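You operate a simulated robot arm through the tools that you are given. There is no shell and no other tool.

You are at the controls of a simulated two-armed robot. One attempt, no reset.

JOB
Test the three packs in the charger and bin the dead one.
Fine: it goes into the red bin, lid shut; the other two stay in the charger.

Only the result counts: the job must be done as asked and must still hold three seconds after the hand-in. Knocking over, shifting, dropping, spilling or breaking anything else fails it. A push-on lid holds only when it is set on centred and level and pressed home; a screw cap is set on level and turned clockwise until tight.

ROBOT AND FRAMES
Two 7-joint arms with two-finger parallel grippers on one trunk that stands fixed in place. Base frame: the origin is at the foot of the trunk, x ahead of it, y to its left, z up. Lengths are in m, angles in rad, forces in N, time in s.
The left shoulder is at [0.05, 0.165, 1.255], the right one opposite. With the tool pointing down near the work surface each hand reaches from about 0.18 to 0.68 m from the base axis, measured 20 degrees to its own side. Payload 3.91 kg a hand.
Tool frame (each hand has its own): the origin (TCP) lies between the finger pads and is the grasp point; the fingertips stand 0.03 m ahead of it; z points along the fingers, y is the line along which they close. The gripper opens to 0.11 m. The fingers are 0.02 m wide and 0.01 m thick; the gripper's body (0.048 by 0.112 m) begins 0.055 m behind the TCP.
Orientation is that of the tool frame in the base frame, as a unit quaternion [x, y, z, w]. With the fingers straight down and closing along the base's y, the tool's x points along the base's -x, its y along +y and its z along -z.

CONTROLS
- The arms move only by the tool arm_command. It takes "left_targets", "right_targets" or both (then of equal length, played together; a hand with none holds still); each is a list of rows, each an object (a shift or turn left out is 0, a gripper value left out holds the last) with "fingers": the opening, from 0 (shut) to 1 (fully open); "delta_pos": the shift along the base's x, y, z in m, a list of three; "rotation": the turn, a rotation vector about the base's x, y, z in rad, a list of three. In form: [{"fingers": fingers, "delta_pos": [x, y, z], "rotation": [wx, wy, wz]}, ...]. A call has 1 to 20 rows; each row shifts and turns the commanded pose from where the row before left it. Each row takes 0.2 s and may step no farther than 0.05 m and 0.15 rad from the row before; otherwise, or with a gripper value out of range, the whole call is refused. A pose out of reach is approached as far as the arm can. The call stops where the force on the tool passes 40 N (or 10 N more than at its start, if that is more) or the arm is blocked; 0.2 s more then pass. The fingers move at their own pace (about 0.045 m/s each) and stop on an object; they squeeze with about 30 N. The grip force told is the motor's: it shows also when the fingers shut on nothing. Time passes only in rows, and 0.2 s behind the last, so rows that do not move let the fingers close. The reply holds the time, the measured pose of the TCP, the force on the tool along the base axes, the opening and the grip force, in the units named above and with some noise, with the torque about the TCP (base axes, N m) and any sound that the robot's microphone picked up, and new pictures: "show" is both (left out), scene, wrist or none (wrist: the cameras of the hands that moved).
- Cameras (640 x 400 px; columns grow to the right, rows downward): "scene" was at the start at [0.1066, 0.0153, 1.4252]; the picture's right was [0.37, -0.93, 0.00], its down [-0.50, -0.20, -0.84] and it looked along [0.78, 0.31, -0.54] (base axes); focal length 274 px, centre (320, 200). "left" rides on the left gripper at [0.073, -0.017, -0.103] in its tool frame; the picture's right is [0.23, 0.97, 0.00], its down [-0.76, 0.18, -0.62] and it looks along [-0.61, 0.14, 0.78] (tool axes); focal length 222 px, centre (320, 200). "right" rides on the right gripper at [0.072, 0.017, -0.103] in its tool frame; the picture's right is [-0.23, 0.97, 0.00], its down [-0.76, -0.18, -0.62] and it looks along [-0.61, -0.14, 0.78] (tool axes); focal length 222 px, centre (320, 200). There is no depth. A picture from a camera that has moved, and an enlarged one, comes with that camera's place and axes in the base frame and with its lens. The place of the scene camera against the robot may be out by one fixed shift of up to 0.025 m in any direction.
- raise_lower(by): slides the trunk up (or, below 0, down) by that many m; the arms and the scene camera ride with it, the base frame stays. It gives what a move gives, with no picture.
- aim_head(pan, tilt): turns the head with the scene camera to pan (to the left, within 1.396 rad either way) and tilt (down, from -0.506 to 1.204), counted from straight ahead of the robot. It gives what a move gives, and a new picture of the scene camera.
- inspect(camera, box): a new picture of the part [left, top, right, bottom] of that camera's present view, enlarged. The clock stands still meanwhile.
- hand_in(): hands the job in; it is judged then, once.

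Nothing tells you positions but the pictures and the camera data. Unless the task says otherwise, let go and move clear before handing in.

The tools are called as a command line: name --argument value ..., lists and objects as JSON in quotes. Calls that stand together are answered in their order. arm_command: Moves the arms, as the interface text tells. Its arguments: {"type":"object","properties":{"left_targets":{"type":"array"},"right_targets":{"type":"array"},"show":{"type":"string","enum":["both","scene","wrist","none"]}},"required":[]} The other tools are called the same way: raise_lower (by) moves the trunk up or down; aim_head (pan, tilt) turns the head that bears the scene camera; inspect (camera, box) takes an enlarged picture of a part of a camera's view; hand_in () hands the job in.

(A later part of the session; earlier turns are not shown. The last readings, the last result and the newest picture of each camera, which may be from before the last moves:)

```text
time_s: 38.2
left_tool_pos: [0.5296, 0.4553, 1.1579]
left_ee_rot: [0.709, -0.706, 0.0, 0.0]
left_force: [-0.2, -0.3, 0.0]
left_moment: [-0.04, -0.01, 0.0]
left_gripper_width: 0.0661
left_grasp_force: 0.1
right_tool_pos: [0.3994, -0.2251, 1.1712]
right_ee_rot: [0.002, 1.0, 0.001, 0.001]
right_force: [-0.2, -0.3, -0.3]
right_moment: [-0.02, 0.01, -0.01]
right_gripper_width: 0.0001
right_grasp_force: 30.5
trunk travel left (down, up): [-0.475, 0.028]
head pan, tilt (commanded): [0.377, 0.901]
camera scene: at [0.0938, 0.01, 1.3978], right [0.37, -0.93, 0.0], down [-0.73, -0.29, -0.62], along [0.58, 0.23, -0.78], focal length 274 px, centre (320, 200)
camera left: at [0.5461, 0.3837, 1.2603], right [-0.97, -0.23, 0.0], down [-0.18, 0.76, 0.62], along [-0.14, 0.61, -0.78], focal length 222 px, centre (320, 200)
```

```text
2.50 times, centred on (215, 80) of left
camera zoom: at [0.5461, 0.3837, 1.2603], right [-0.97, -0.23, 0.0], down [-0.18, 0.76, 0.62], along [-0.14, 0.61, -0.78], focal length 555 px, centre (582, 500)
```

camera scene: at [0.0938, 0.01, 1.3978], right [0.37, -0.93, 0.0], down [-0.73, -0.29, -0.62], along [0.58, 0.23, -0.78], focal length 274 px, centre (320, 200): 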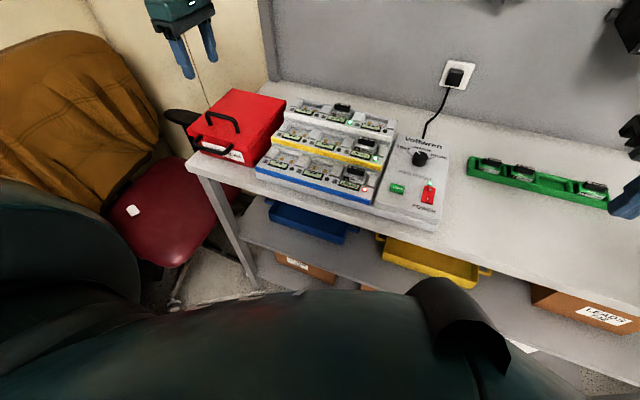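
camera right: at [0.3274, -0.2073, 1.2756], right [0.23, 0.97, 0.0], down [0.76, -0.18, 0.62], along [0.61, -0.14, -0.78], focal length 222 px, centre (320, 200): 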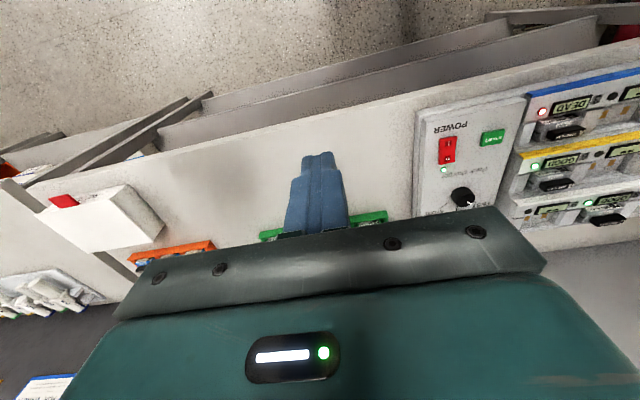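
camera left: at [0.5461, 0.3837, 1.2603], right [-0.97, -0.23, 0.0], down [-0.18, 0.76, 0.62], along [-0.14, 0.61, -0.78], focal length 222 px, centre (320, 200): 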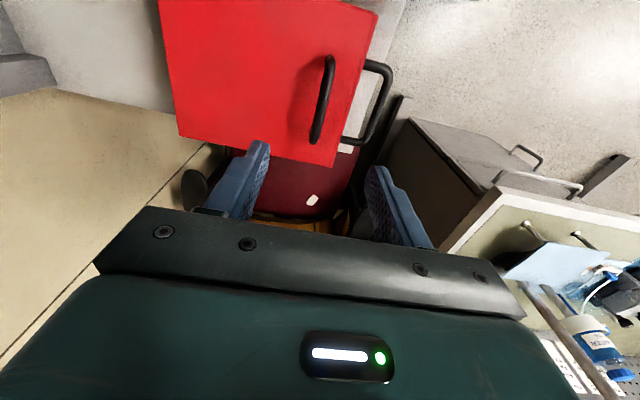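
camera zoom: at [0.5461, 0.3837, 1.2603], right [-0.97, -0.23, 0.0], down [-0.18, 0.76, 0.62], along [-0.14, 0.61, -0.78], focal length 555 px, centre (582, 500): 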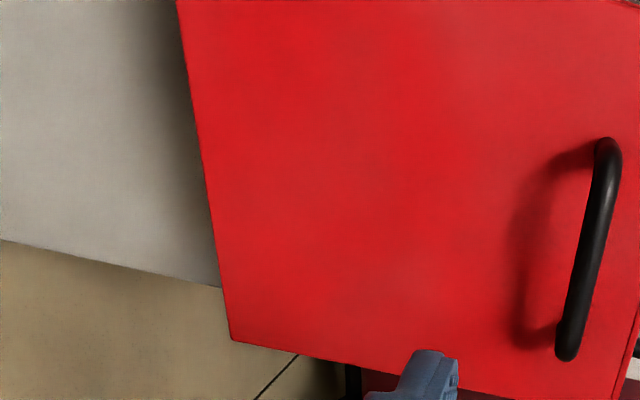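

The lid bar is at about (0.5295, 0.4475, 1.016), and its offset toward the front suggests a hinge at the back edge (x≈0.70). I'll descend with the fingers astride the bar.

arm_command --left_targets '[{"delta_pos": [0, -0.004, -0.035], "fingers": 0.5}, {"delta_pos": [0, -0.004, -0.035]}, {"delta_pos": [0, 0, -0.035]}, {"delta_pos": [0, 0, -0.02]}, {"delta_pos": [0, 0, -0.013]}, {}]' --show "both"

inspect --camera "left" --box '[220, 80, 440, 220]'

inspect --camera "scene" --box '[160, 50, 310, 180]'

```text
time_s: 39.6
left_tool_pos: [0.531, 0.4471, 1.0195]
left_ee_rot: [0.707, -0.707, 0.001, -0.001]
left_force: [-0.3, -0.8, -0.1]
left_moment: [0.02, 0.02, 0.0]
left_gripper_width: 0.055
left_grasp_force: 0.0
right_tool_pos: [0.3983, -0.2255, 1.1714]
right_ee_rot: [0.002, 1.0, 0.001, 0.0]
right_force: [0.4, -0.4, -0.7]
right_moment: [0.0, 0.02, -0.01]
right_gripper_width: 0.0
right_grasp_force: 30.1
trunk travel left (down, up): [-0.475, 0.028]
head pan, tilt (commanded): [0.377, 0.901]
camera scene: at [0.0937, 0.0101, 1.3978], right [0.37, -0.93, 0.0], down [-0.73, -0.29, -0.62], along [0.58, 0.23, -0.78], focal length 274 px, centre (320, 200)
camera left: at [0.547, 0.3745, 1.1228], right [-0.97, -0.23, 0.0], down [-0.18, 0.76, 0.62], along [-0.14, 0.61, -0.78], focal length 222 px, centre (320, 200)
```

scene: 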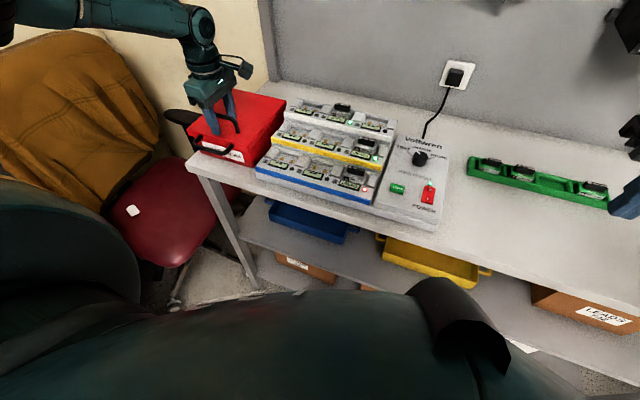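
left: 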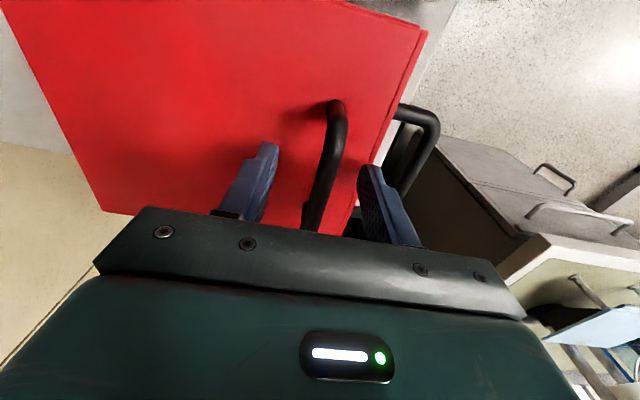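

```text
2.86 times, centred on (330, 150) of left
camera zoom: at [0.547, 0.3745, 1.1228], right [-0.97, -0.23, 0.0], down [-0.18, 0.76, 0.62], along [-0.14, 0.61, -0.78], focal length 635 px, centre (291, 343)
```

zoom: 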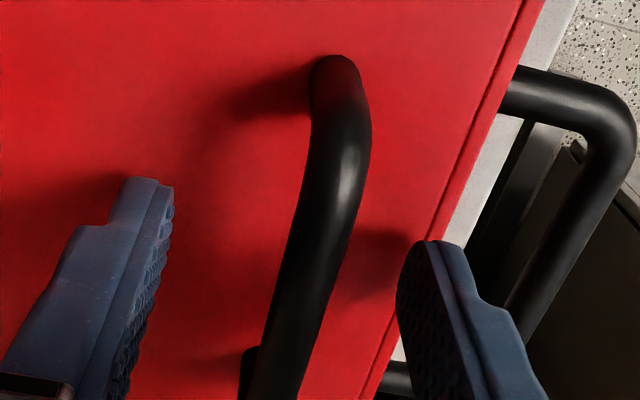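

```text
3.08 times, centred on (235, 115) of scene
camera zoom: at [0.0937, 0.0101, 1.3978], right [0.37, -0.93, 0.0], down [-0.73, -0.29, -0.62], along [0.58, 0.23, -0.78], focal length 842 px, centre (582, 462)
```

zoom: 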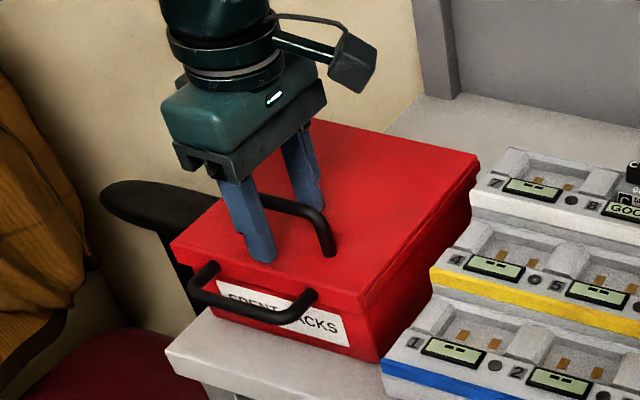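

The bar sits nicely between the fingers. I'll close on it and raise it about 10° along the presumed hinge arc, keeping the hand vertical.

arm_command --left_targets '[{"fingers": 0.2}, {"fingers": 0.05}, {"fingers": 0.05}, {"fingers": 0.05}]' --show "none"

arm_command --left_targets '[{"delta_pos": [0.001, 0, 0.004]}, {"delta_pos": [0.002, 0, 0.006]}, {"delta_pos": [0.003, 0, 0.008]}, {}]' --show "both"

inspect --camera "scene" --box '[160, 50, 310, 180]'

```text
time_s: 40.6
left_tool_pos: [0.5304, 0.4462, 1.0187]
left_ee_rot: [0.708, -0.707, -0.001, -0.001]
left_force: [-5.9, -1.2, -0.3]
left_moment: [0.13, 0.04, 0.02]
left_gripper_width: 0.0105
left_grasp_force: 44.2
right_tool_pos: [0.3992, -0.2248, 1.1707]
right_ee_rot: [0.002, 1.0, 0.001, 0.001]
right_force: [0.4, 0.8, 0.3]
right_moment: [0.01, -0.05, 0.01]
right_gripper_width: 0.0001
right_grasp_force: 29.6
trunk travel left (down, up): [-0.475, 0.028]
head pan, tilt (commanded): [0.377, 0.901]
```

```text
time_s: 41.2
left_tool_pos: [0.528, 0.4473, 1.0199]
left_ee_rot: [-0.706, 0.708, 0.007, -0.01]
left_force: [-1.3, 0.6, -8.8]
left_moment: [-0.4, -0.17, 0.08]
left_gripper_width: 0.0103
left_grasp_force: 44.8
right_tool_pos: [0.4005, -0.2236, 1.171]
right_ee_rot: [0.001, 1.0, -0.001, 0.001]
right_force: [-0.7, 0.6, 0.0]
right_moment: [0.01, 0.04, 0.02]
right_gripper_width: 0.0
right_grasp_force: 30.2
trunk travel left (down, up): [-0.475, 0.028]
head pan, tilt (commanded): [0.377, 0.901]
stopped in row 3 (left hand): the force on the tool passed its limit at 42 N (the readings are from after the stop); the commanded pose is now the measured one
camera scene: at [0.0942, 0.0111, 1.3979], right [0.37, -0.93, 0.0], down [-0.73, -0.29, -0.62], along [0.58, 0.23, -0.78], focal length 274 px, centre (320, 200)
camera left: at [0.5468, 0.3752, 1.1235], right [-0.97, -0.23, 0.03], down [-0.16, 0.76, 0.62], along [-0.16, 0.6, -0.78], focal length 222 px, centre (320, 200)
```

scene: 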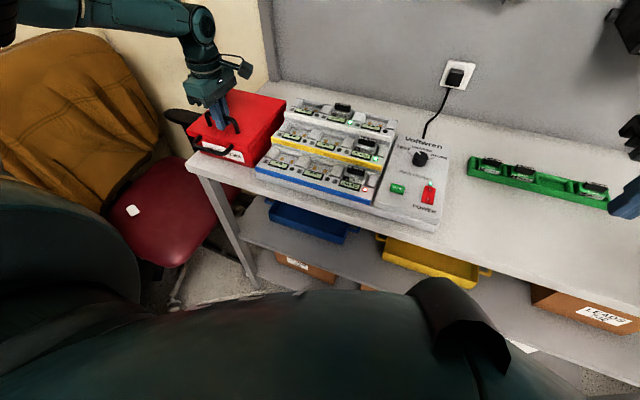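
left: 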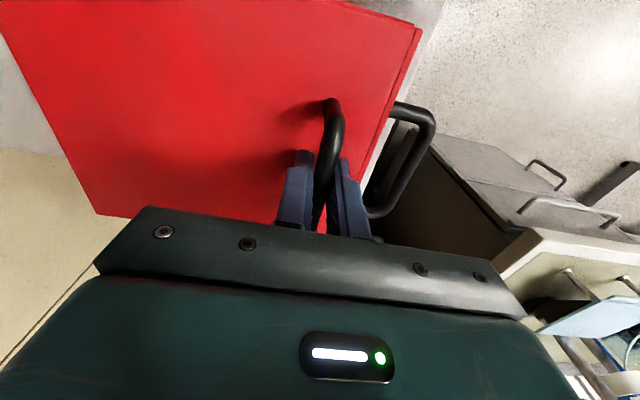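

```text
3.08 times, centred on (235, 115) of scene
camera zoom: at [0.0942, 0.0111, 1.3979], right [0.37, -0.93, 0.0], down [-0.73, -0.29, -0.62], along [0.58, 0.23, -0.78], focal length 842 px, centre (582, 462)
```

zoom: 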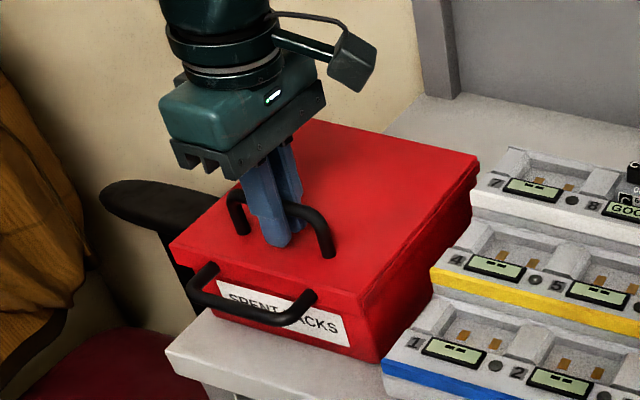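

Pulling to about 42 N did not move the lid, and the bin itself did not shift. I'll look closely at the lid seam and front handle for a latch or another opening direction before trying again.

inspect --camera "scene" --box '[185, 110, 260, 170]'

inspect --camera "scene" --box '[240, 80, 300, 170]'

inspect --camera "left" --box '[320, 0, 460, 240]'

inspect --camera "left" --box '[0, 0, 300, 230]'

```text
6.67 times, centred on (222, 140) of scene
camera zoom: at [0.0942, 0.0111, 1.3979], right [0.37, -0.93, 0.0], down [-0.73, -0.29, -0.62], along [0.58, 0.23, -0.78], focal length 1824 px, centre (970, 600)
```

zoom: 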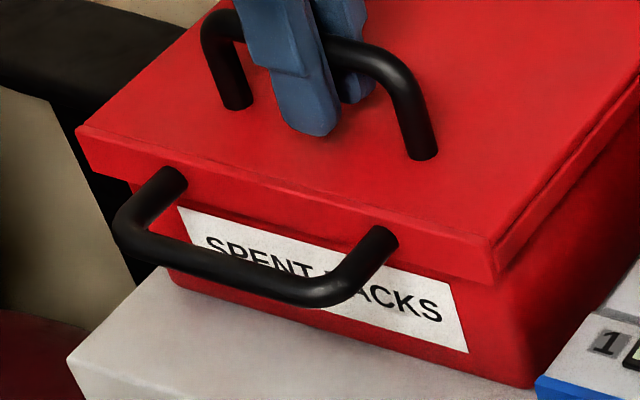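

```text
4.44 times, centred on (270, 125) of scene
camera zoom: at [0.0942, 0.0111, 1.3979], right [0.37, -0.93, 0.0], down [-0.73, -0.29, -0.62], along [0.58, 0.23, -0.78], focal length 1216 px, centre (542, 533)
```

zoom: 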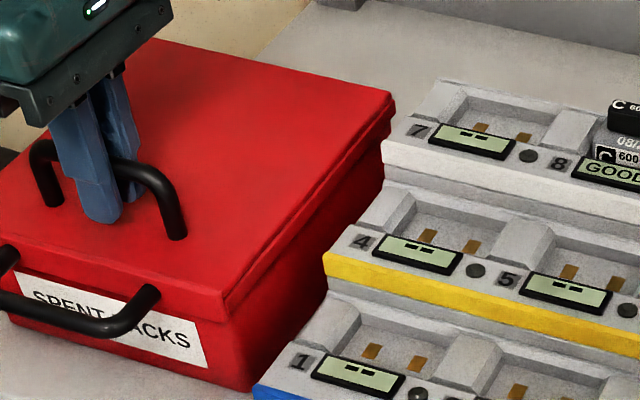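

```text
1.67 times, centred on (390, 120) of left
camera zoom: at [0.5468, 0.3752, 1.1235], right [-0.97, -0.23, 0.03], down [-0.16, 0.76, 0.62], along [-0.16, 0.6, -0.78], focal length 370 px, centre (203, 333)
```

zoom: 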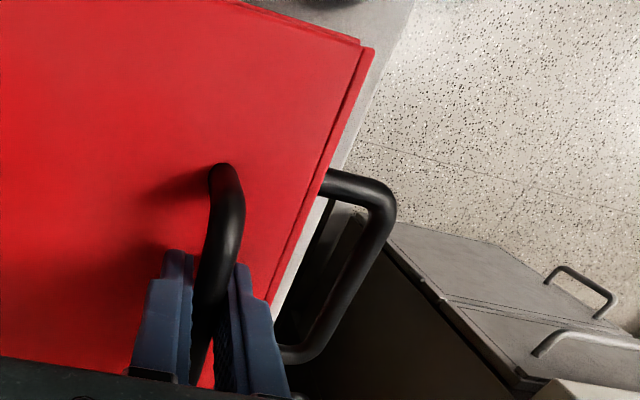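

```text
1.74 times, centred on (150, 115) of left
camera zoom: at [0.5468, 0.3752, 1.1235], right [-0.97, -0.23, 0.03], down [-0.16, 0.76, 0.62], along [-0.16, 0.6, -0.78], focal length 386 px, centre (616, 348)
```

zoom: 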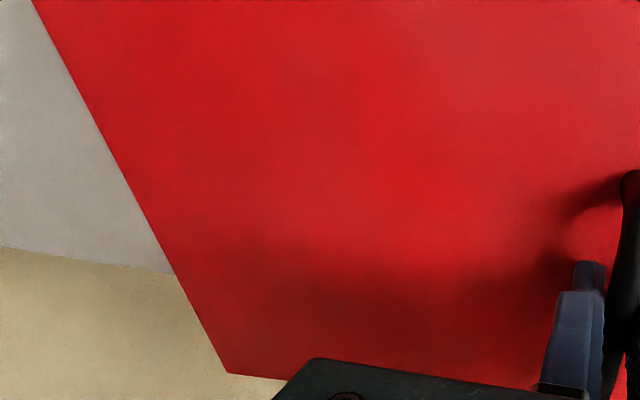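

Both handles appear to be on the lid, and the bin body seems firmly seated. I'll pull straight up in small steps to see how the resistance builds and whether the lid edge starts to move.

arm_command --left_targets '[{"delta_pos": [0, 0, 0.002], "fingers": 0}, {"delta_pos": [0, 0, 0.002]}, {"delta_pos": [0, 0, 0.002]}, {"delta_pos": [0, 0, 0.002]}]' --show "none"

inspect --camera "scene" --box '[185, 90, 290, 170]'

```text
time_s: 42.0
left_tool_pos: [0.5232, 0.4478, 1.021]
left_ee_rot: [-0.706, 0.708, 0.011, -0.016]
left_force: [-1.0, -2.7, -16.4]
left_moment: [-0.04, -0.22, 0.18]
left_gripper_width: 0.0103
left_grasp_force: 45.0
right_tool_pos: [0.3993, -0.2245, 1.1715]
right_ee_rot: [0.002, 1.0, 0.0, 0.001]
right_force: [-0.8, -0.2, 0.6]
right_moment: [0.02, 0.0, 0.0]
right_gripper_width: 0.0
right_grasp_force: 30.3
trunk travel left (down, up): [-0.475, 0.028]
head pan, tilt (commanded): [0.377, 0.901]
stopped in row 4 (left hand): the force on the tool passed its limit at 42 N (the readings are from after the stop); the commanded pose is now the measured one
```

```text
5.00 times, centred on (238, 130) of scene
camera zoom: at [0.0938, 0.0114, 1.3981], right [0.37, -0.93, 0.0], down [-0.73, -0.29, -0.62], along [0.58, 0.23, -0.78], focal length 1368 px, centre (732, 550)
```

zoom: 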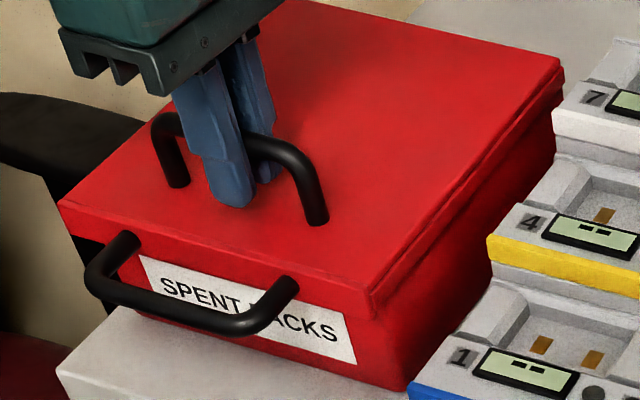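

The lid still holds at 42 N. I'll release, back off and look at the bin's front from a lower angle to understand the mechanism.

arm_command --left_targets '[{"fingers": 0.6}, {"fingers": 0.6}, {"fingers": 0.6}, {"delta_pos": [0, 0, 0.04]}, {"delta_pos": [0, 0, 0.04]}, {"delta_pos": [-0.012, 0, 0.0], "rotation": [0, 0, -0.143]}, {"delta_pos": [-0.015, 0, 0.0], "rotation": [0, 0, -0.143]}, {"delta_pos": [-0.015, 0, 0.0], "rotation": [0, 0, -0.143]}, {"delta_pos": [-0.015, 0, 0.0], "rotation": [0, 0, -0.143]}, {"delta_pos": [-0.015, 0, 0.0], "rotation": [0, 0, -0.143]}, {"delta_pos": [-0.015, 0, 0.0], "rotation": [0, 0, -0.143]}, {"delta_pos": [-0.015, 0, 0.0], "rotation": [0, 0, -0.143]}, {"delta_pos": [-0.015, 0, 0.0], "rotation": [0, 0, -0.143]}, {"delta_pos": [-0.015, 0, 0.0], "rotation": [0, 0, -0.143]}, {"delta_pos": [-0.015, 0, 0.0], "rotation": [0, 0, -0.143]}, {"delta_pos": [0, 0, 0], "rotation": [0, 0, -0.141]}, {"rotation": [0, -0.125, 0]}, {"rotation": [0, -0.125, 0]}, {"rotation": [0, -0.125, 0]}, {"rotation": [0, -0.125, 0]}]' --show "both"

inspect --camera "left" --box '[220, 20, 440, 240]'

```text
time_s: 46.2
left_tool_pos: [0.3791, 0.4456, 1.1043]
left_ee_rot: [-0.004, 0.969, 0.017, 0.246]
left_force: [0.9, -0.3, 0.1]
left_moment: [0.0, 0.0, 0.05]
left_gripper_width: 0.0659
left_grasp_force: 0.1
right_tool_pos: [0.3999, -0.2254, 1.1705]
right_ee_rot: [0.002, 1.0, 0.002, 0.001]
right_force: [0.1, -0.3, -0.4]
right_moment: [0.03, -0.02, 0.01]
right_gripper_width: 0.0
right_grasp_force: 29.8
trunk travel left (down, up): [-0.475, 0.028]
head pan, tilt (commanded): [0.377, 0.901]
camera scene: at [0.0937, 0.0102, 1.3979], right [0.37, -0.93, 0.0], down [-0.73, -0.29, -0.62], along [0.58, 0.23, -0.78], focal length 274 px, centre (320, 200)
camera left: at [0.266, 0.4261, 1.16], right [-0.21, 0.97, -0.08], down [0.37, 0.16, 0.92], along [0.9, 0.17, -0.39], focal length 222 px, centre (320, 200)
```

scene: 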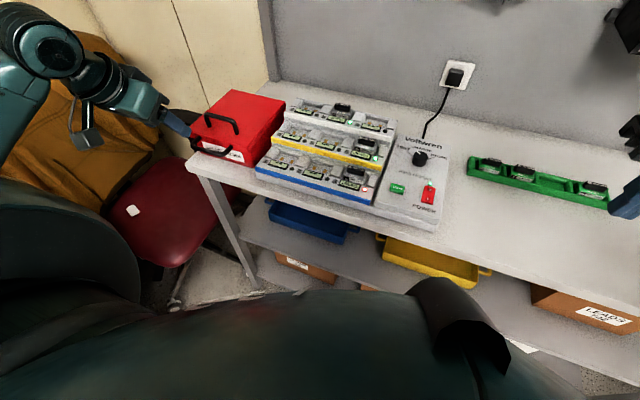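
left: 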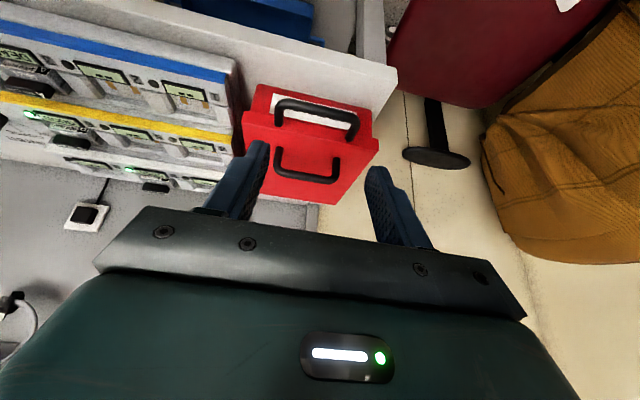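

```text
1.82 times, centred on (330, 130) of left
camera zoom: at [0.266, 0.4261, 1.16], right [-0.21, 0.97, -0.08], down [0.37, 0.16, 0.92], along [0.9, 0.17, -0.39], focal length 404 px, centre (302, 327)
```

zoom: 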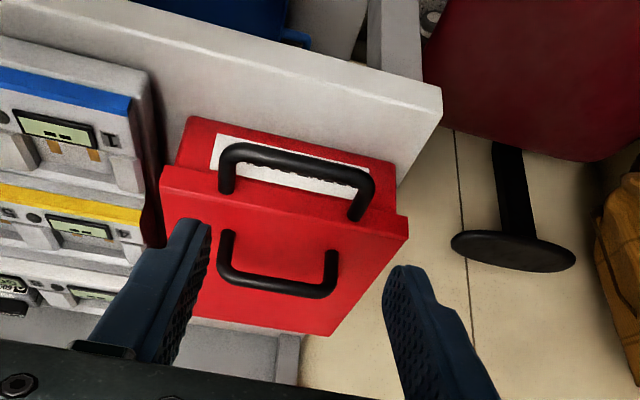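

inspect --camera "left" --box '[235, 70, 390, 200]'

```text
3.08 times, centred on (312, 135) of left
camera zoom: at [0.266, 0.4261, 1.16], right [-0.21, 0.97, -0.08], down [0.37, 0.16, 0.92], along [0.9, 0.17, -0.39], focal length 684 px, centre (343, 400)
```

zoom: 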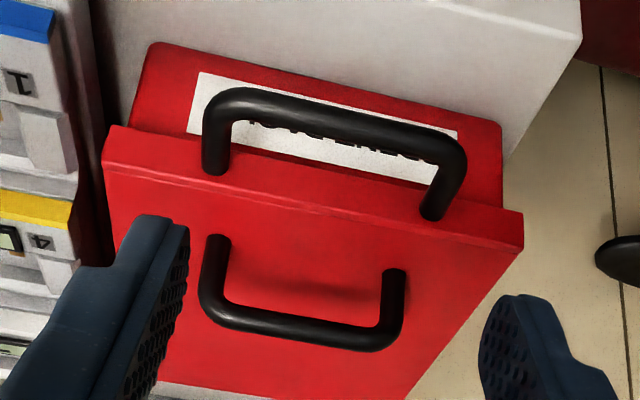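

Both handles are indeed on the lid: one on top, and one on the front skirt. I'll zoom on the right-hand and rear lid edges for hinge clues.

inspect --camera "scene" --box '[240, 85, 295, 165]'

inspect --camera "scene" --box '[255, 85, 295, 125]'

inspect --camera "scene" --box '[180, 85, 250, 165]'

```text
5.00 times, centred on (268, 125) of scene
camera zoom: at [0.0937, 0.0102, 1.3979], right [0.37, -0.93, 0.0], down [-0.73, -0.29, -0.62], along [0.58, 0.23, -0.78], focal length 1368 px, centre (582, 575)
```

zoom: 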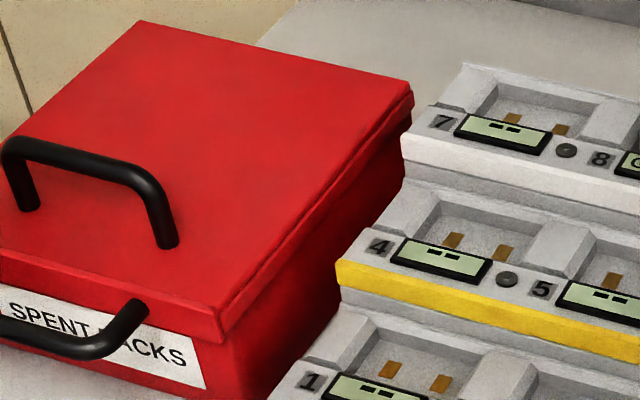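

```text
10.00 times, centred on (275, 105) of scene
camera zoom: at [0.0937, 0.0102, 1.3979], right [0.37, -0.93, 0.0], down [-0.73, -0.29, -0.62], along [0.58, 0.23, -0.78], focal length 2736 px, centre (770, 1150)
```

zoom: 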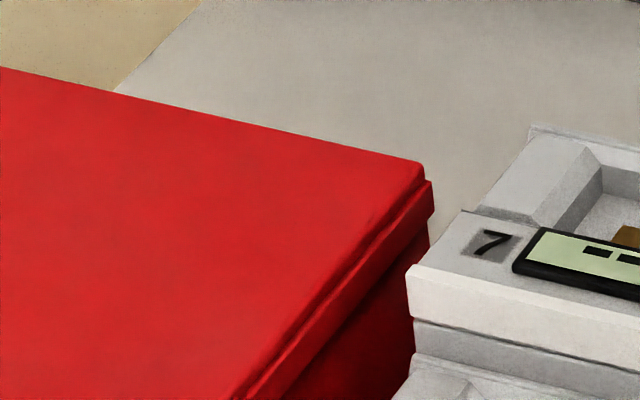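

```text
5.00 times, centred on (215, 125) of scene
camera zoom: at [0.0937, 0.0102, 1.3979], right [0.37, -0.93, 0.0], down [-0.73, -0.29, -0.62], along [0.58, 0.23, -0.78], focal length 1368 px, centre (845, 575)
```

zoom: 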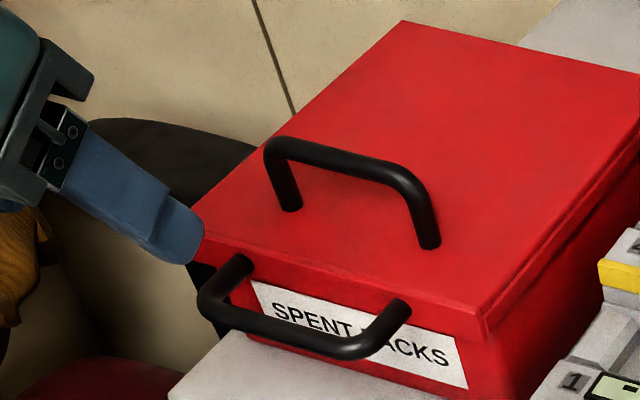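

On closer look the lid is a flat plate riding on side rails, with a front skirt. It may slide toward the robot rather than lift, so I'll straighten the hand and return to the top handle to test a gentle horizontal pull.

arm_command --left_targets '[{"rotation": [0, 0.125, 0]}, {"rotation": [0, 0.125, 0]}, {"rotation": [0, 0.125, 0]}, {"rotation": [0, 0.125, 0]}, {"delta_pos": [0.012, 0, 0.0], "rotation": [0, 0, 0.143]}, {"delta_pos": [0.013, 0, 0.0], "rotation": [0, 0, 0.143]}, {"delta_pos": [0.014, 0, 0.0], "rotation": [0, 0, 0.143]}, {"delta_pos": [0.014, 0, 0.0], "rotation": [0, 0, 0.143]}, {"delta_pos": [0.014, 0, 0.0], "rotation": [0, 0, 0.143]}, {"delta_pos": [0.014, 0, 0.0], "rotation": [0, 0, 0.143]}, {"delta_pos": [0.014, 0, 0.0], "rotation": [0, 0, 0.143]}, {"delta_pos": [0.014, 0, 0.0], "rotation": [0, 0, 0.143]}, {"delta_pos": [0.014, 0, 0.0], "rotation": [0, 0, 0.143]}, {"delta_pos": [0.014, 0, 0.0], "rotation": [0, 0, 0.143]}, {"delta_pos": [0.013, 0, 0], "rotation": [0, 0, 0.141]}, {}]' --show "wrist"

```text
time_s: 49.6
left_tool_pos: [0.5286, 0.446, 1.1052]
left_ee_rot: [-0.707, 0.708, 0.01, -0.012]
left_force: [-0.3, 0.4, -0.4]
left_moment: [0.01, -0.03, -0.01]
left_gripper_width: 0.0659
left_grasp_force: 0.1
right_tool_pos: [0.3982, -0.225, 1.1713]
right_ee_rot: [0.001, 1.0, 0.0, 0.001]
right_force: [0.1, 0.6, -0.1]
right_moment: [0.01, -0.02, 0.01]
right_gripper_width: 0.0
right_grasp_force: 30.0
trunk travel left (down, up): [-0.475, 0.028]
head pan, tilt (commanded): [0.377, 0.901]
camera left: at [0.548, 0.3737, 1.2075], right [-0.97, -0.23, 0.03], down [-0.16, 0.76, 0.63], along [-0.17, 0.6, -0.78], focal length 222 px, centre (320, 200)
```

left: 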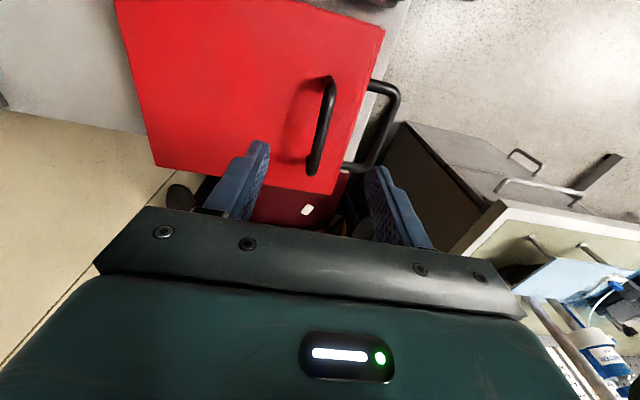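

arm_command --left_targets '[{"delta_pos": [0.001, 0.001, -0.03], "rotation": [0, -0.031, 0], "fingers": 0.5}, {"delta_pos": [0, 0, -0.03]}, {"delta_pos": [0, 0, -0.018]}, {"delta_pos": [0, 0, -0.01]}, {"fingers": 0.2}, {"fingers": 0.0}, {"fingers": 0.0}, {"fingers": 0.0}]' --show "wrist"

```text
time_s: 51.4
left_tool_pos: [0.531, 0.4476, 1.0154]
left_ee_rot: [-0.706, 0.708, 0.0, -0.002]
left_force: [-5.4, -1.6, -2.9]
left_moment: [0.01, -0.01, 0.1]
left_gripper_width: 0.0107
left_grasp_force: 43.9
right_tool_pos: [0.3987, -0.2241, 1.1713]
right_ee_rot: [0.002, 1.0, 0.001, 0.001]
right_force: [-0.1, 0.0, -0.1]
right_moment: [0.03, 0.01, -0.02]
right_gripper_width: 0.0
right_grasp_force: 30.3
trunk travel left (down, up): [-0.475, 0.028]
head pan, tilt (commanded): [0.377, 0.901]
camera left: at [0.546, 0.3752, 1.1187], right [-0.97, -0.22, 0.0], down [-0.17, 0.76, 0.62], along [-0.14, 0.6, -0.78], focal length 222 px, centre (320, 200)
```

left: 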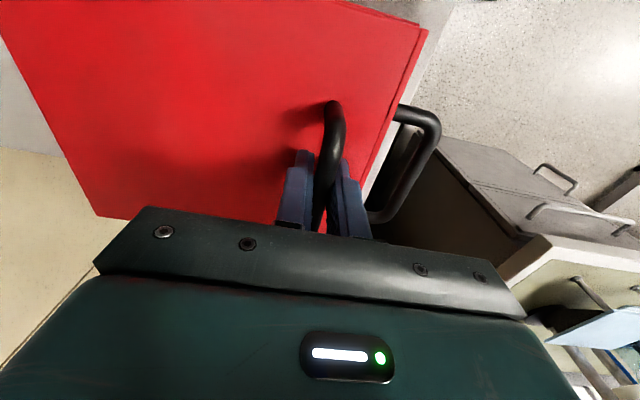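

The bar is gripped again. Now I'll pull gently toward the robot (-x) in 2 mm steps.

arm_command --left_targets '[{"delta_pos": [-0.002, 0, 0]}, {"delta_pos": [-0.002, 0, 0]}, {"delta_pos": [-0.002, 0, 0]}]' --show "wrist"

```text
time_s: 52.2
left_tool_pos: [0.5246, 0.4477, 1.0157]
left_ee_rot: [-0.706, 0.708, 0.0, -0.002]
left_force: [0.6, -2.2, -4.9]
left_moment: [0.02, -0.04, 0.07]
left_gripper_width: 0.0101
left_grasp_force: 44.8
right_tool_pos: [0.3996, -0.2253, 1.1717]
right_ee_rot: [0.002, 1.0, 0.0, 0.0]
right_force: [-0.4, -0.4, 0.0]
right_moment: [-0.01, -0.01, 0.02]
right_gripper_width: 0.0002
right_grasp_force: 30.0
trunk travel left (down, up): [-0.475, 0.028]
head pan, tilt (commanded): [0.377, 0.901]
camera left: at [0.541, 0.3752, 1.1188], right [-0.97, -0.22, 0.0], down [-0.18, 0.76, 0.62], along [-0.14, 0.6, -0.78], focal length 222 px, centre (320, 200)
```

left: 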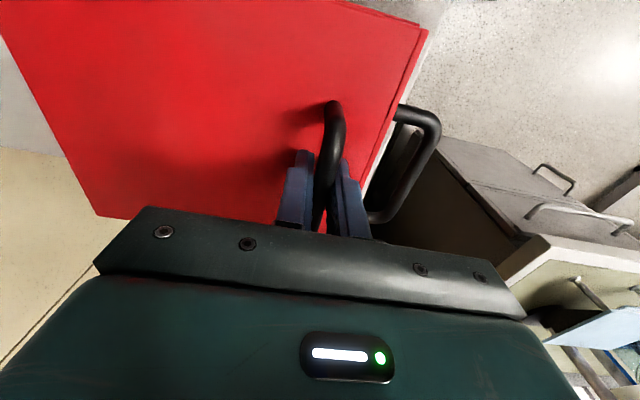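

The hand and lid moved about 6 mm with almost no force. I must confirm it is the lid sliding and not the whole bin, so I'll check the scene.

inspect --camera "scene" --box '[240, 85, 295, 165]'

inspect --camera "scene" --box '[255, 85, 295, 125]'

inspect --camera "scene" --box '[180, 85, 250, 165]'

```text
5.00 times, centred on (268, 125) of scene
camera zoom: at [0.0944, 0.0105, 1.3977], right [0.37, -0.93, 0.0], down [-0.73, -0.29, -0.62], along [0.58, 0.23, -0.78], focal length 1368 px, centre (582, 575)
```

zoom: 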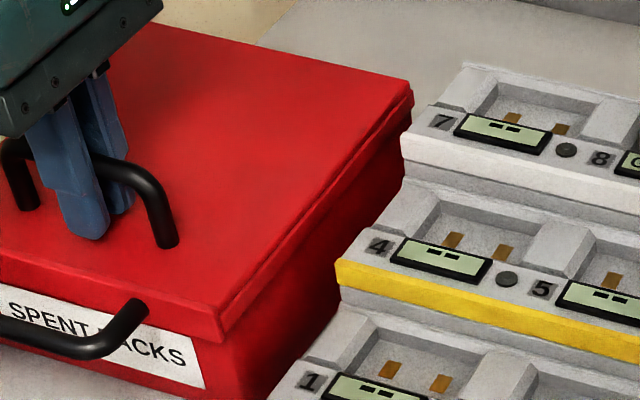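

```text
10.00 times, centred on (275, 105) of scene
camera zoom: at [0.0944, 0.0105, 1.3977], right [0.37, -0.93, 0.0], down [-0.73, -0.29, -0.62], along [0.58, 0.23, -0.78], focal length 2736 px, centre (770, 1150)
```

zoom: 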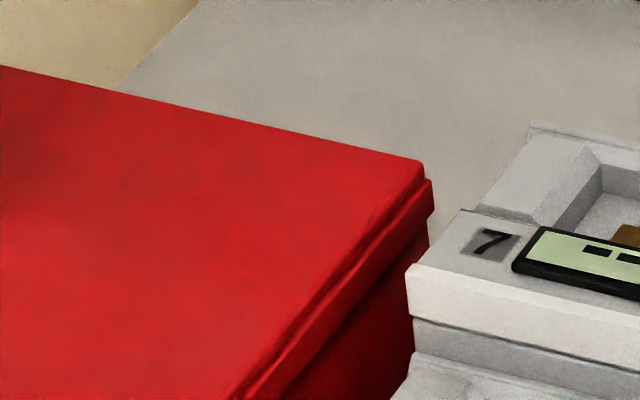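

```text
5.00 times, centred on (215, 125) of scene
camera zoom: at [0.0944, 0.0105, 1.3977], right [0.37, -0.93, 0.0], down [-0.73, -0.29, -0.62], along [0.58, 0.23, -0.78], focal length 1368 px, centre (845, 575)
```

zoom: 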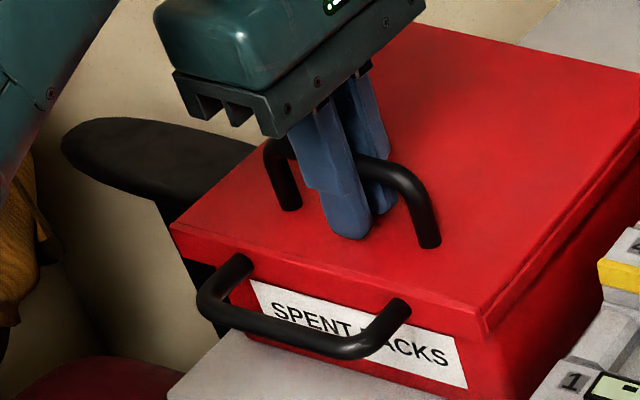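

The scene shows no change in the lid or bin, though the hand reads 6 mm of travel. I'll pull a bit further in small steps and compare again.

arm_command --left_targets '[{"delta_pos": [-0.003, 0, 0]}, {"delta_pos": [-0.003, 0, 0]}, {"delta_pos": [-0.003, 0, 0]}, {"delta_pos": [-0.003, 0, 0]}]' --show "both"

inspect --camera "scene" --box '[180, 85, 250, 165]'

inspect --camera "scene" --box '[255, 85, 295, 125]'

```text
time_s: 53.2
left_tool_pos: [0.5136, 0.4465, 1.0153]
left_ee_rot: [-0.706, 0.708, -0.001, -0.002]
left_force: [-0.2, -2.2, -5.6]
left_moment: [-0.14, -0.01, 0.16]
left_gripper_width: 0.0104
left_grasp_force: 45.1
right_tool_pos: [0.4006, -0.2241, 1.1716]
right_ee_rot: [0.003, 1.0, 0.001, 0.0]
right_force: [0.4, 0.5, 0.2]
right_moment: [0.02, 0.0, 0.0]
right_gripper_width: 0.0
right_grasp_force: 29.8
trunk travel left (down, up): [-0.475, 0.028]
head pan, tilt (commanded): [0.377, 0.901]
camera scene: at [0.0944, 0.0103, 1.3977], right [0.37, -0.93, 0.0], down [-0.73, -0.29, -0.62], along [0.58, 0.23, -0.78], focal length 274 px, centre (320, 200)
camera left: at [0.5296, 0.3752, 1.1188], right [-0.97, -0.22, 0.0], down [-0.17, 0.76, 0.62], along [-0.14, 0.6, -0.78], focal length 222 px, centre (320, 200)
```

scene: 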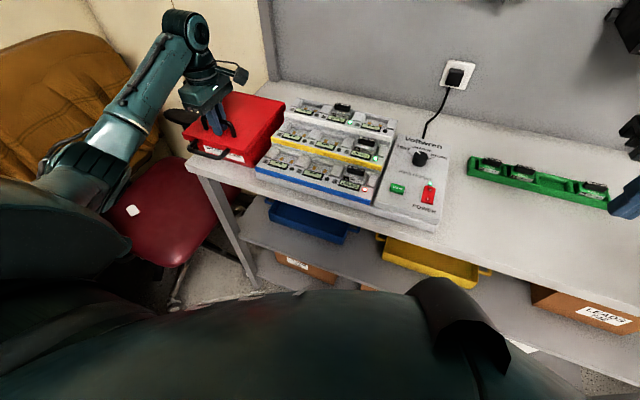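
left: 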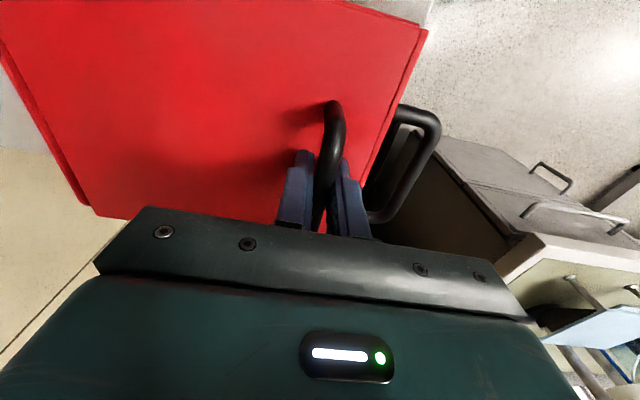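

```text
5.00 times, centred on (215, 125) of scene
camera zoom: at [0.0944, 0.0103, 1.3977], right [0.37, -0.93, 0.0], down [-0.73, -0.29, -0.62], along [0.58, 0.23, -0.78], focal length 1368 px, centre (845, 575)
```

zoom: 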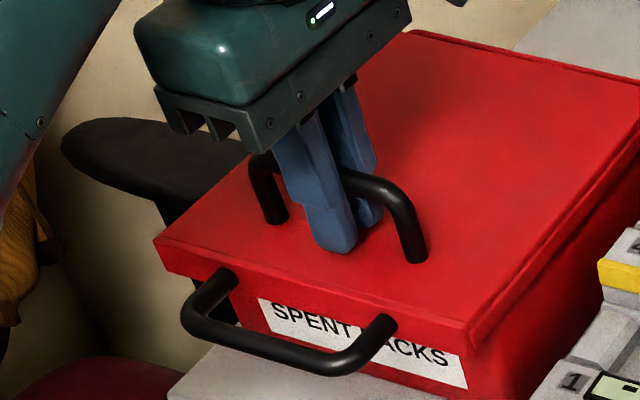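

```text
10.00 times, centred on (275, 105) of scene
camera zoom: at [0.0944, 0.0103, 1.3977], right [0.37, -0.93, 0.0], down [-0.73, -0.29, -0.62], along [0.58, 0.23, -0.78], focal length 2736 px, centre (770, 1150)
```

zoom: 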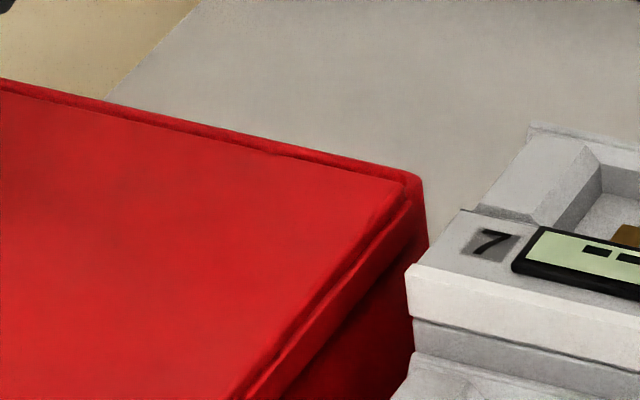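

It is a sliding lid: the body and label stay put while the lid has slid about 11–17 mm toward the robot, with the closed stop at bar x≈0.530. I'll keep pulling it open, watching the force.

arm_command --left_targets '[{"delta_pos": [-0.01, 0, 0]}, {"delta_pos": [-0.012, 0, 0]}, {"delta_pos": [-0.012, 0, 0]}, {"delta_pos": [-0.012, 0, 0]}, {"delta_pos": [-0.012, 0, 0]}]' --show "both"

inspect --camera "scene" --box '[160, 70, 310, 180]'

```text
time_s: 54.4
left_tool_pos: [0.4541, 0.4473, 1.0142]
left_ee_rot: [-0.706, 0.708, 0.0, -0.003]
left_force: [-0.1, -3.8, -11.9]
left_moment: [-0.08, -0.06, 0.11]
left_gripper_width: 0.0102
left_grasp_force: 45.2
right_tool_pos: [0.401, -0.2247, 1.1721]
right_ee_rot: [0.001, 1.0, 0.0, -0.001]
right_force: [0.7, 0.7, 0.6]
right_moment: [0.0, -0.01, -0.02]
right_gripper_width: 0.0001
right_grasp_force: 29.9
trunk travel left (down, up): [-0.475, 0.028]
head pan, tilt (commanded): [0.377, 0.901]
camera scene: at [0.0947, 0.0109, 1.3976], right [0.37, -0.93, 0.0], down [-0.73, -0.29, -0.62], along [0.58, 0.23, -0.78], focal length 274 px, centre (320, 200)
camera left: at [0.4701, 0.3753, 1.1188], right [-0.97, -0.22, 0.0], down [-0.17, 0.76, 0.62], along [-0.14, 0.6, -0.78], focal length 222 px, centre (320, 200)
```

scene: 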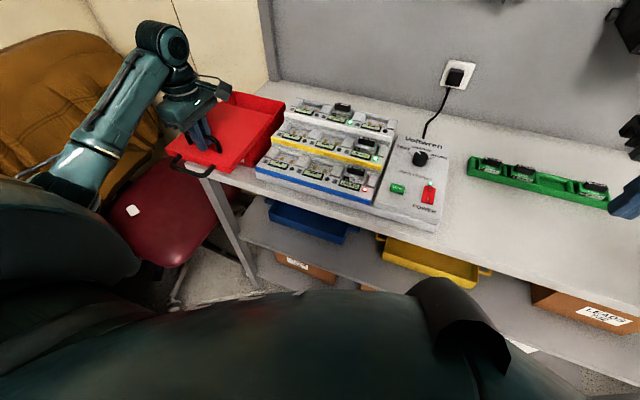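
left: 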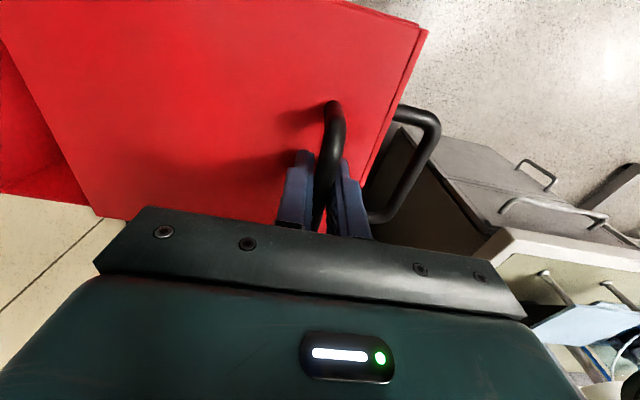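

```text
3.64 times, centred on (235, 125) of scene
camera zoom: at [0.0947, 0.0109, 1.3976], right [0.37, -0.93, 0.0], down [-0.73, -0.29, -0.62], along [0.58, 0.23, -0.78], focal length 995 px, centre (629, 473)
```

zoom: 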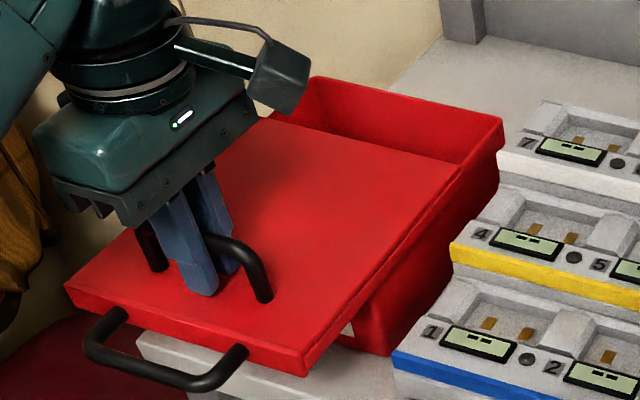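

The lid is open about 76 mm and slides freely. I'll open it to roughly 115 mm, easing the small vertical load as I go.

arm_command --left_targets '[{"delta_pos": [-0.01, 0.001, -0.002]}, {"delta_pos": [-0.01, 0, -0.001]}, {"delta_pos": [-0.01, 0, 0]}, {"delta_pos": [-0.01, 0, 0]}, {}]' --show "both"

inspect --camera "scene" --box '[160, 70, 310, 180]'

```text
time_s: 55.6
left_tool_pos: [0.414, 0.447, 1.0156]
left_ee_rot: [-0.707, 0.707, -0.002, 0.001]
left_force: [1.2, -1.4, 13.2]
left_moment: [-0.98, -0.03, 0.08]
left_gripper_width: 0.0102
left_grasp_force: 45.1
right_tool_pos: [0.3987, -0.2252, 1.1722]
right_ee_rot: [0.002, 1.0, 0.0, 0.001]
right_force: [0.0, 0.3, 0.7]
right_moment: [0.03, -0.01, 0.0]
right_gripper_width: 0.0
right_grasp_force: 29.8
trunk travel left (down, up): [-0.475, 0.028]
head pan, tilt (commanded): [0.377, 0.901]
camera scene: at [0.0929, 0.0091, 1.3981], right [0.37, -0.93, 0.0], down [-0.73, -0.29, -0.62], along [0.58, 0.23, -0.78], focal length 274 px, centre (320, 200)
camera left: at [0.4281, 0.375, 1.1187], right [-0.97, -0.23, 0.0], down [-0.18, 0.76, 0.62], along [-0.14, 0.61, -0.78], focal length 222 px, centre (320, 200)
```

scene: 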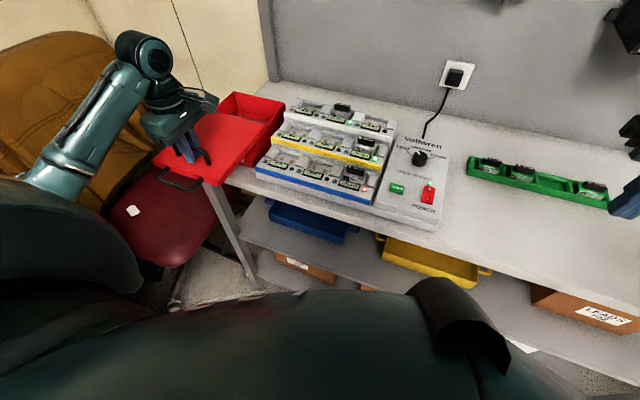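
left: 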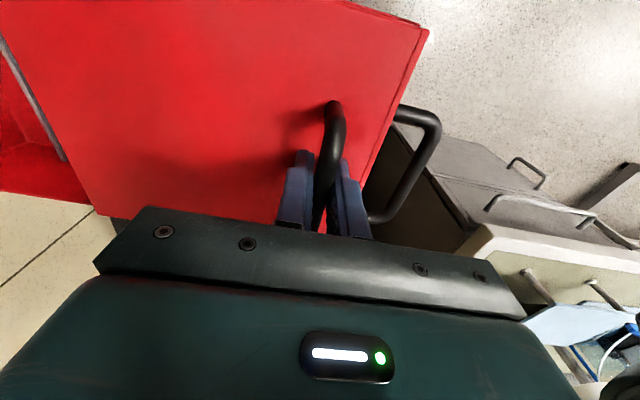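

```text
3.64 times, centred on (235, 125) of scene
camera zoom: at [0.0929, 0.0091, 1.3981], right [0.37, -0.93, 0.0], down [-0.73, -0.29, -0.62], along [0.58, 0.23, -0.78], focal length 995 px, centre (629, 473)
```

zoom: 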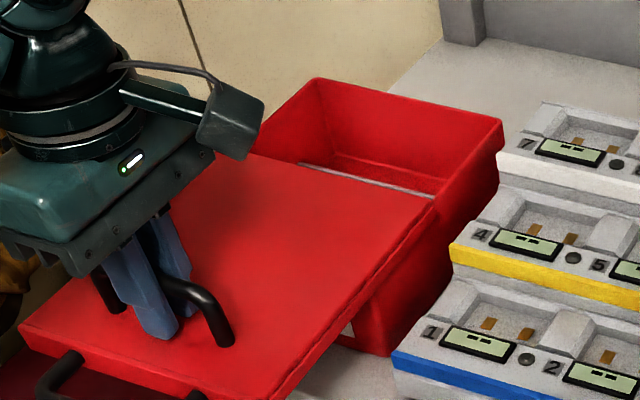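

The lid stays level and captured on its rails, and is open about 117 mm. I'll relax the load, release the bar and check that it stays put.

arm_command --left_targets '[{"delta_pos": [0, 0, 0.002]}, {"fingers": 0.3}, {"fingers": 0.5}, {"fingers": 0.5}, {}]' --show "wrist"

inspect --camera "scene" --box '[160, 70, 310, 180]'

```text
time_s: 56.8
left_tool_pos: [0.4139, 0.4478, 1.0146]
left_ee_rot: [-0.706, 0.708, -0.001, -0.001]
left_force: [0.5, 0.1, 0.5]
left_moment: [0.0, 0.0, 0.02]
left_gripper_width: 0.0551
left_grasp_force: 0.1
right_tool_pos: [0.3995, -0.2255, 1.1715]
right_ee_rot: [0.001, 1.0, 0.0, 0.001]
right_force: [0.0, -0.9, -0.1]
right_moment: [0.01, 0.02, -0.01]
right_gripper_width: 0.0
right_grasp_force: 29.9
trunk travel left (down, up): [-0.475, 0.028]
head pan, tilt (commanded): [0.377, 0.901]
camera left: at [0.429, 0.3758, 1.1183], right [-0.97, -0.22, 0.0], down [-0.17, 0.76, 0.62], along [-0.14, 0.6, -0.78], focal length 222 px, centre (320, 200)
```

left: 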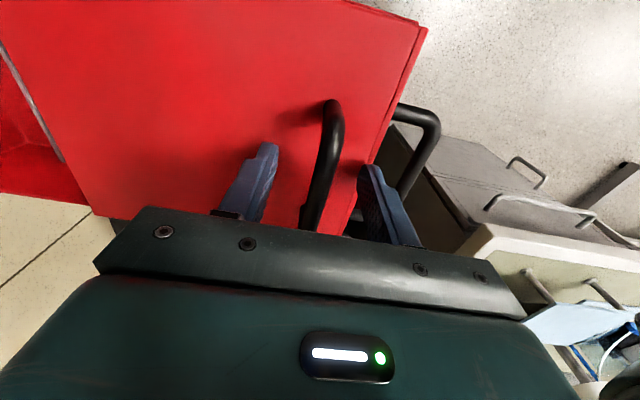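

```text
3.64 times, centred on (235, 125) of scene
camera zoom: at [0.0938, 0.0102, 1.3978], right [0.37, -0.93, 0.0], down [-0.73, -0.29, -0.62], along [0.58, 0.23, -0.78], focal length 995 px, centre (629, 473)
```

zoom: 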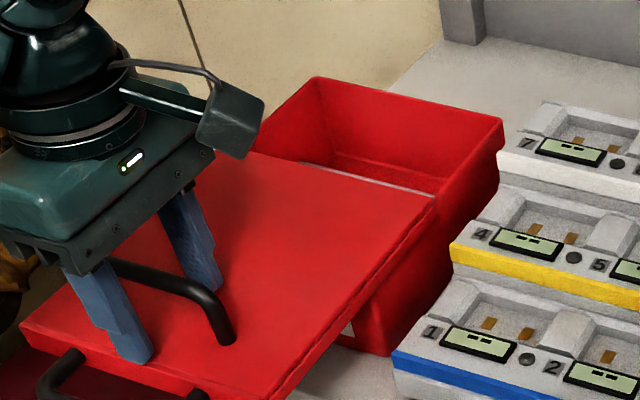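

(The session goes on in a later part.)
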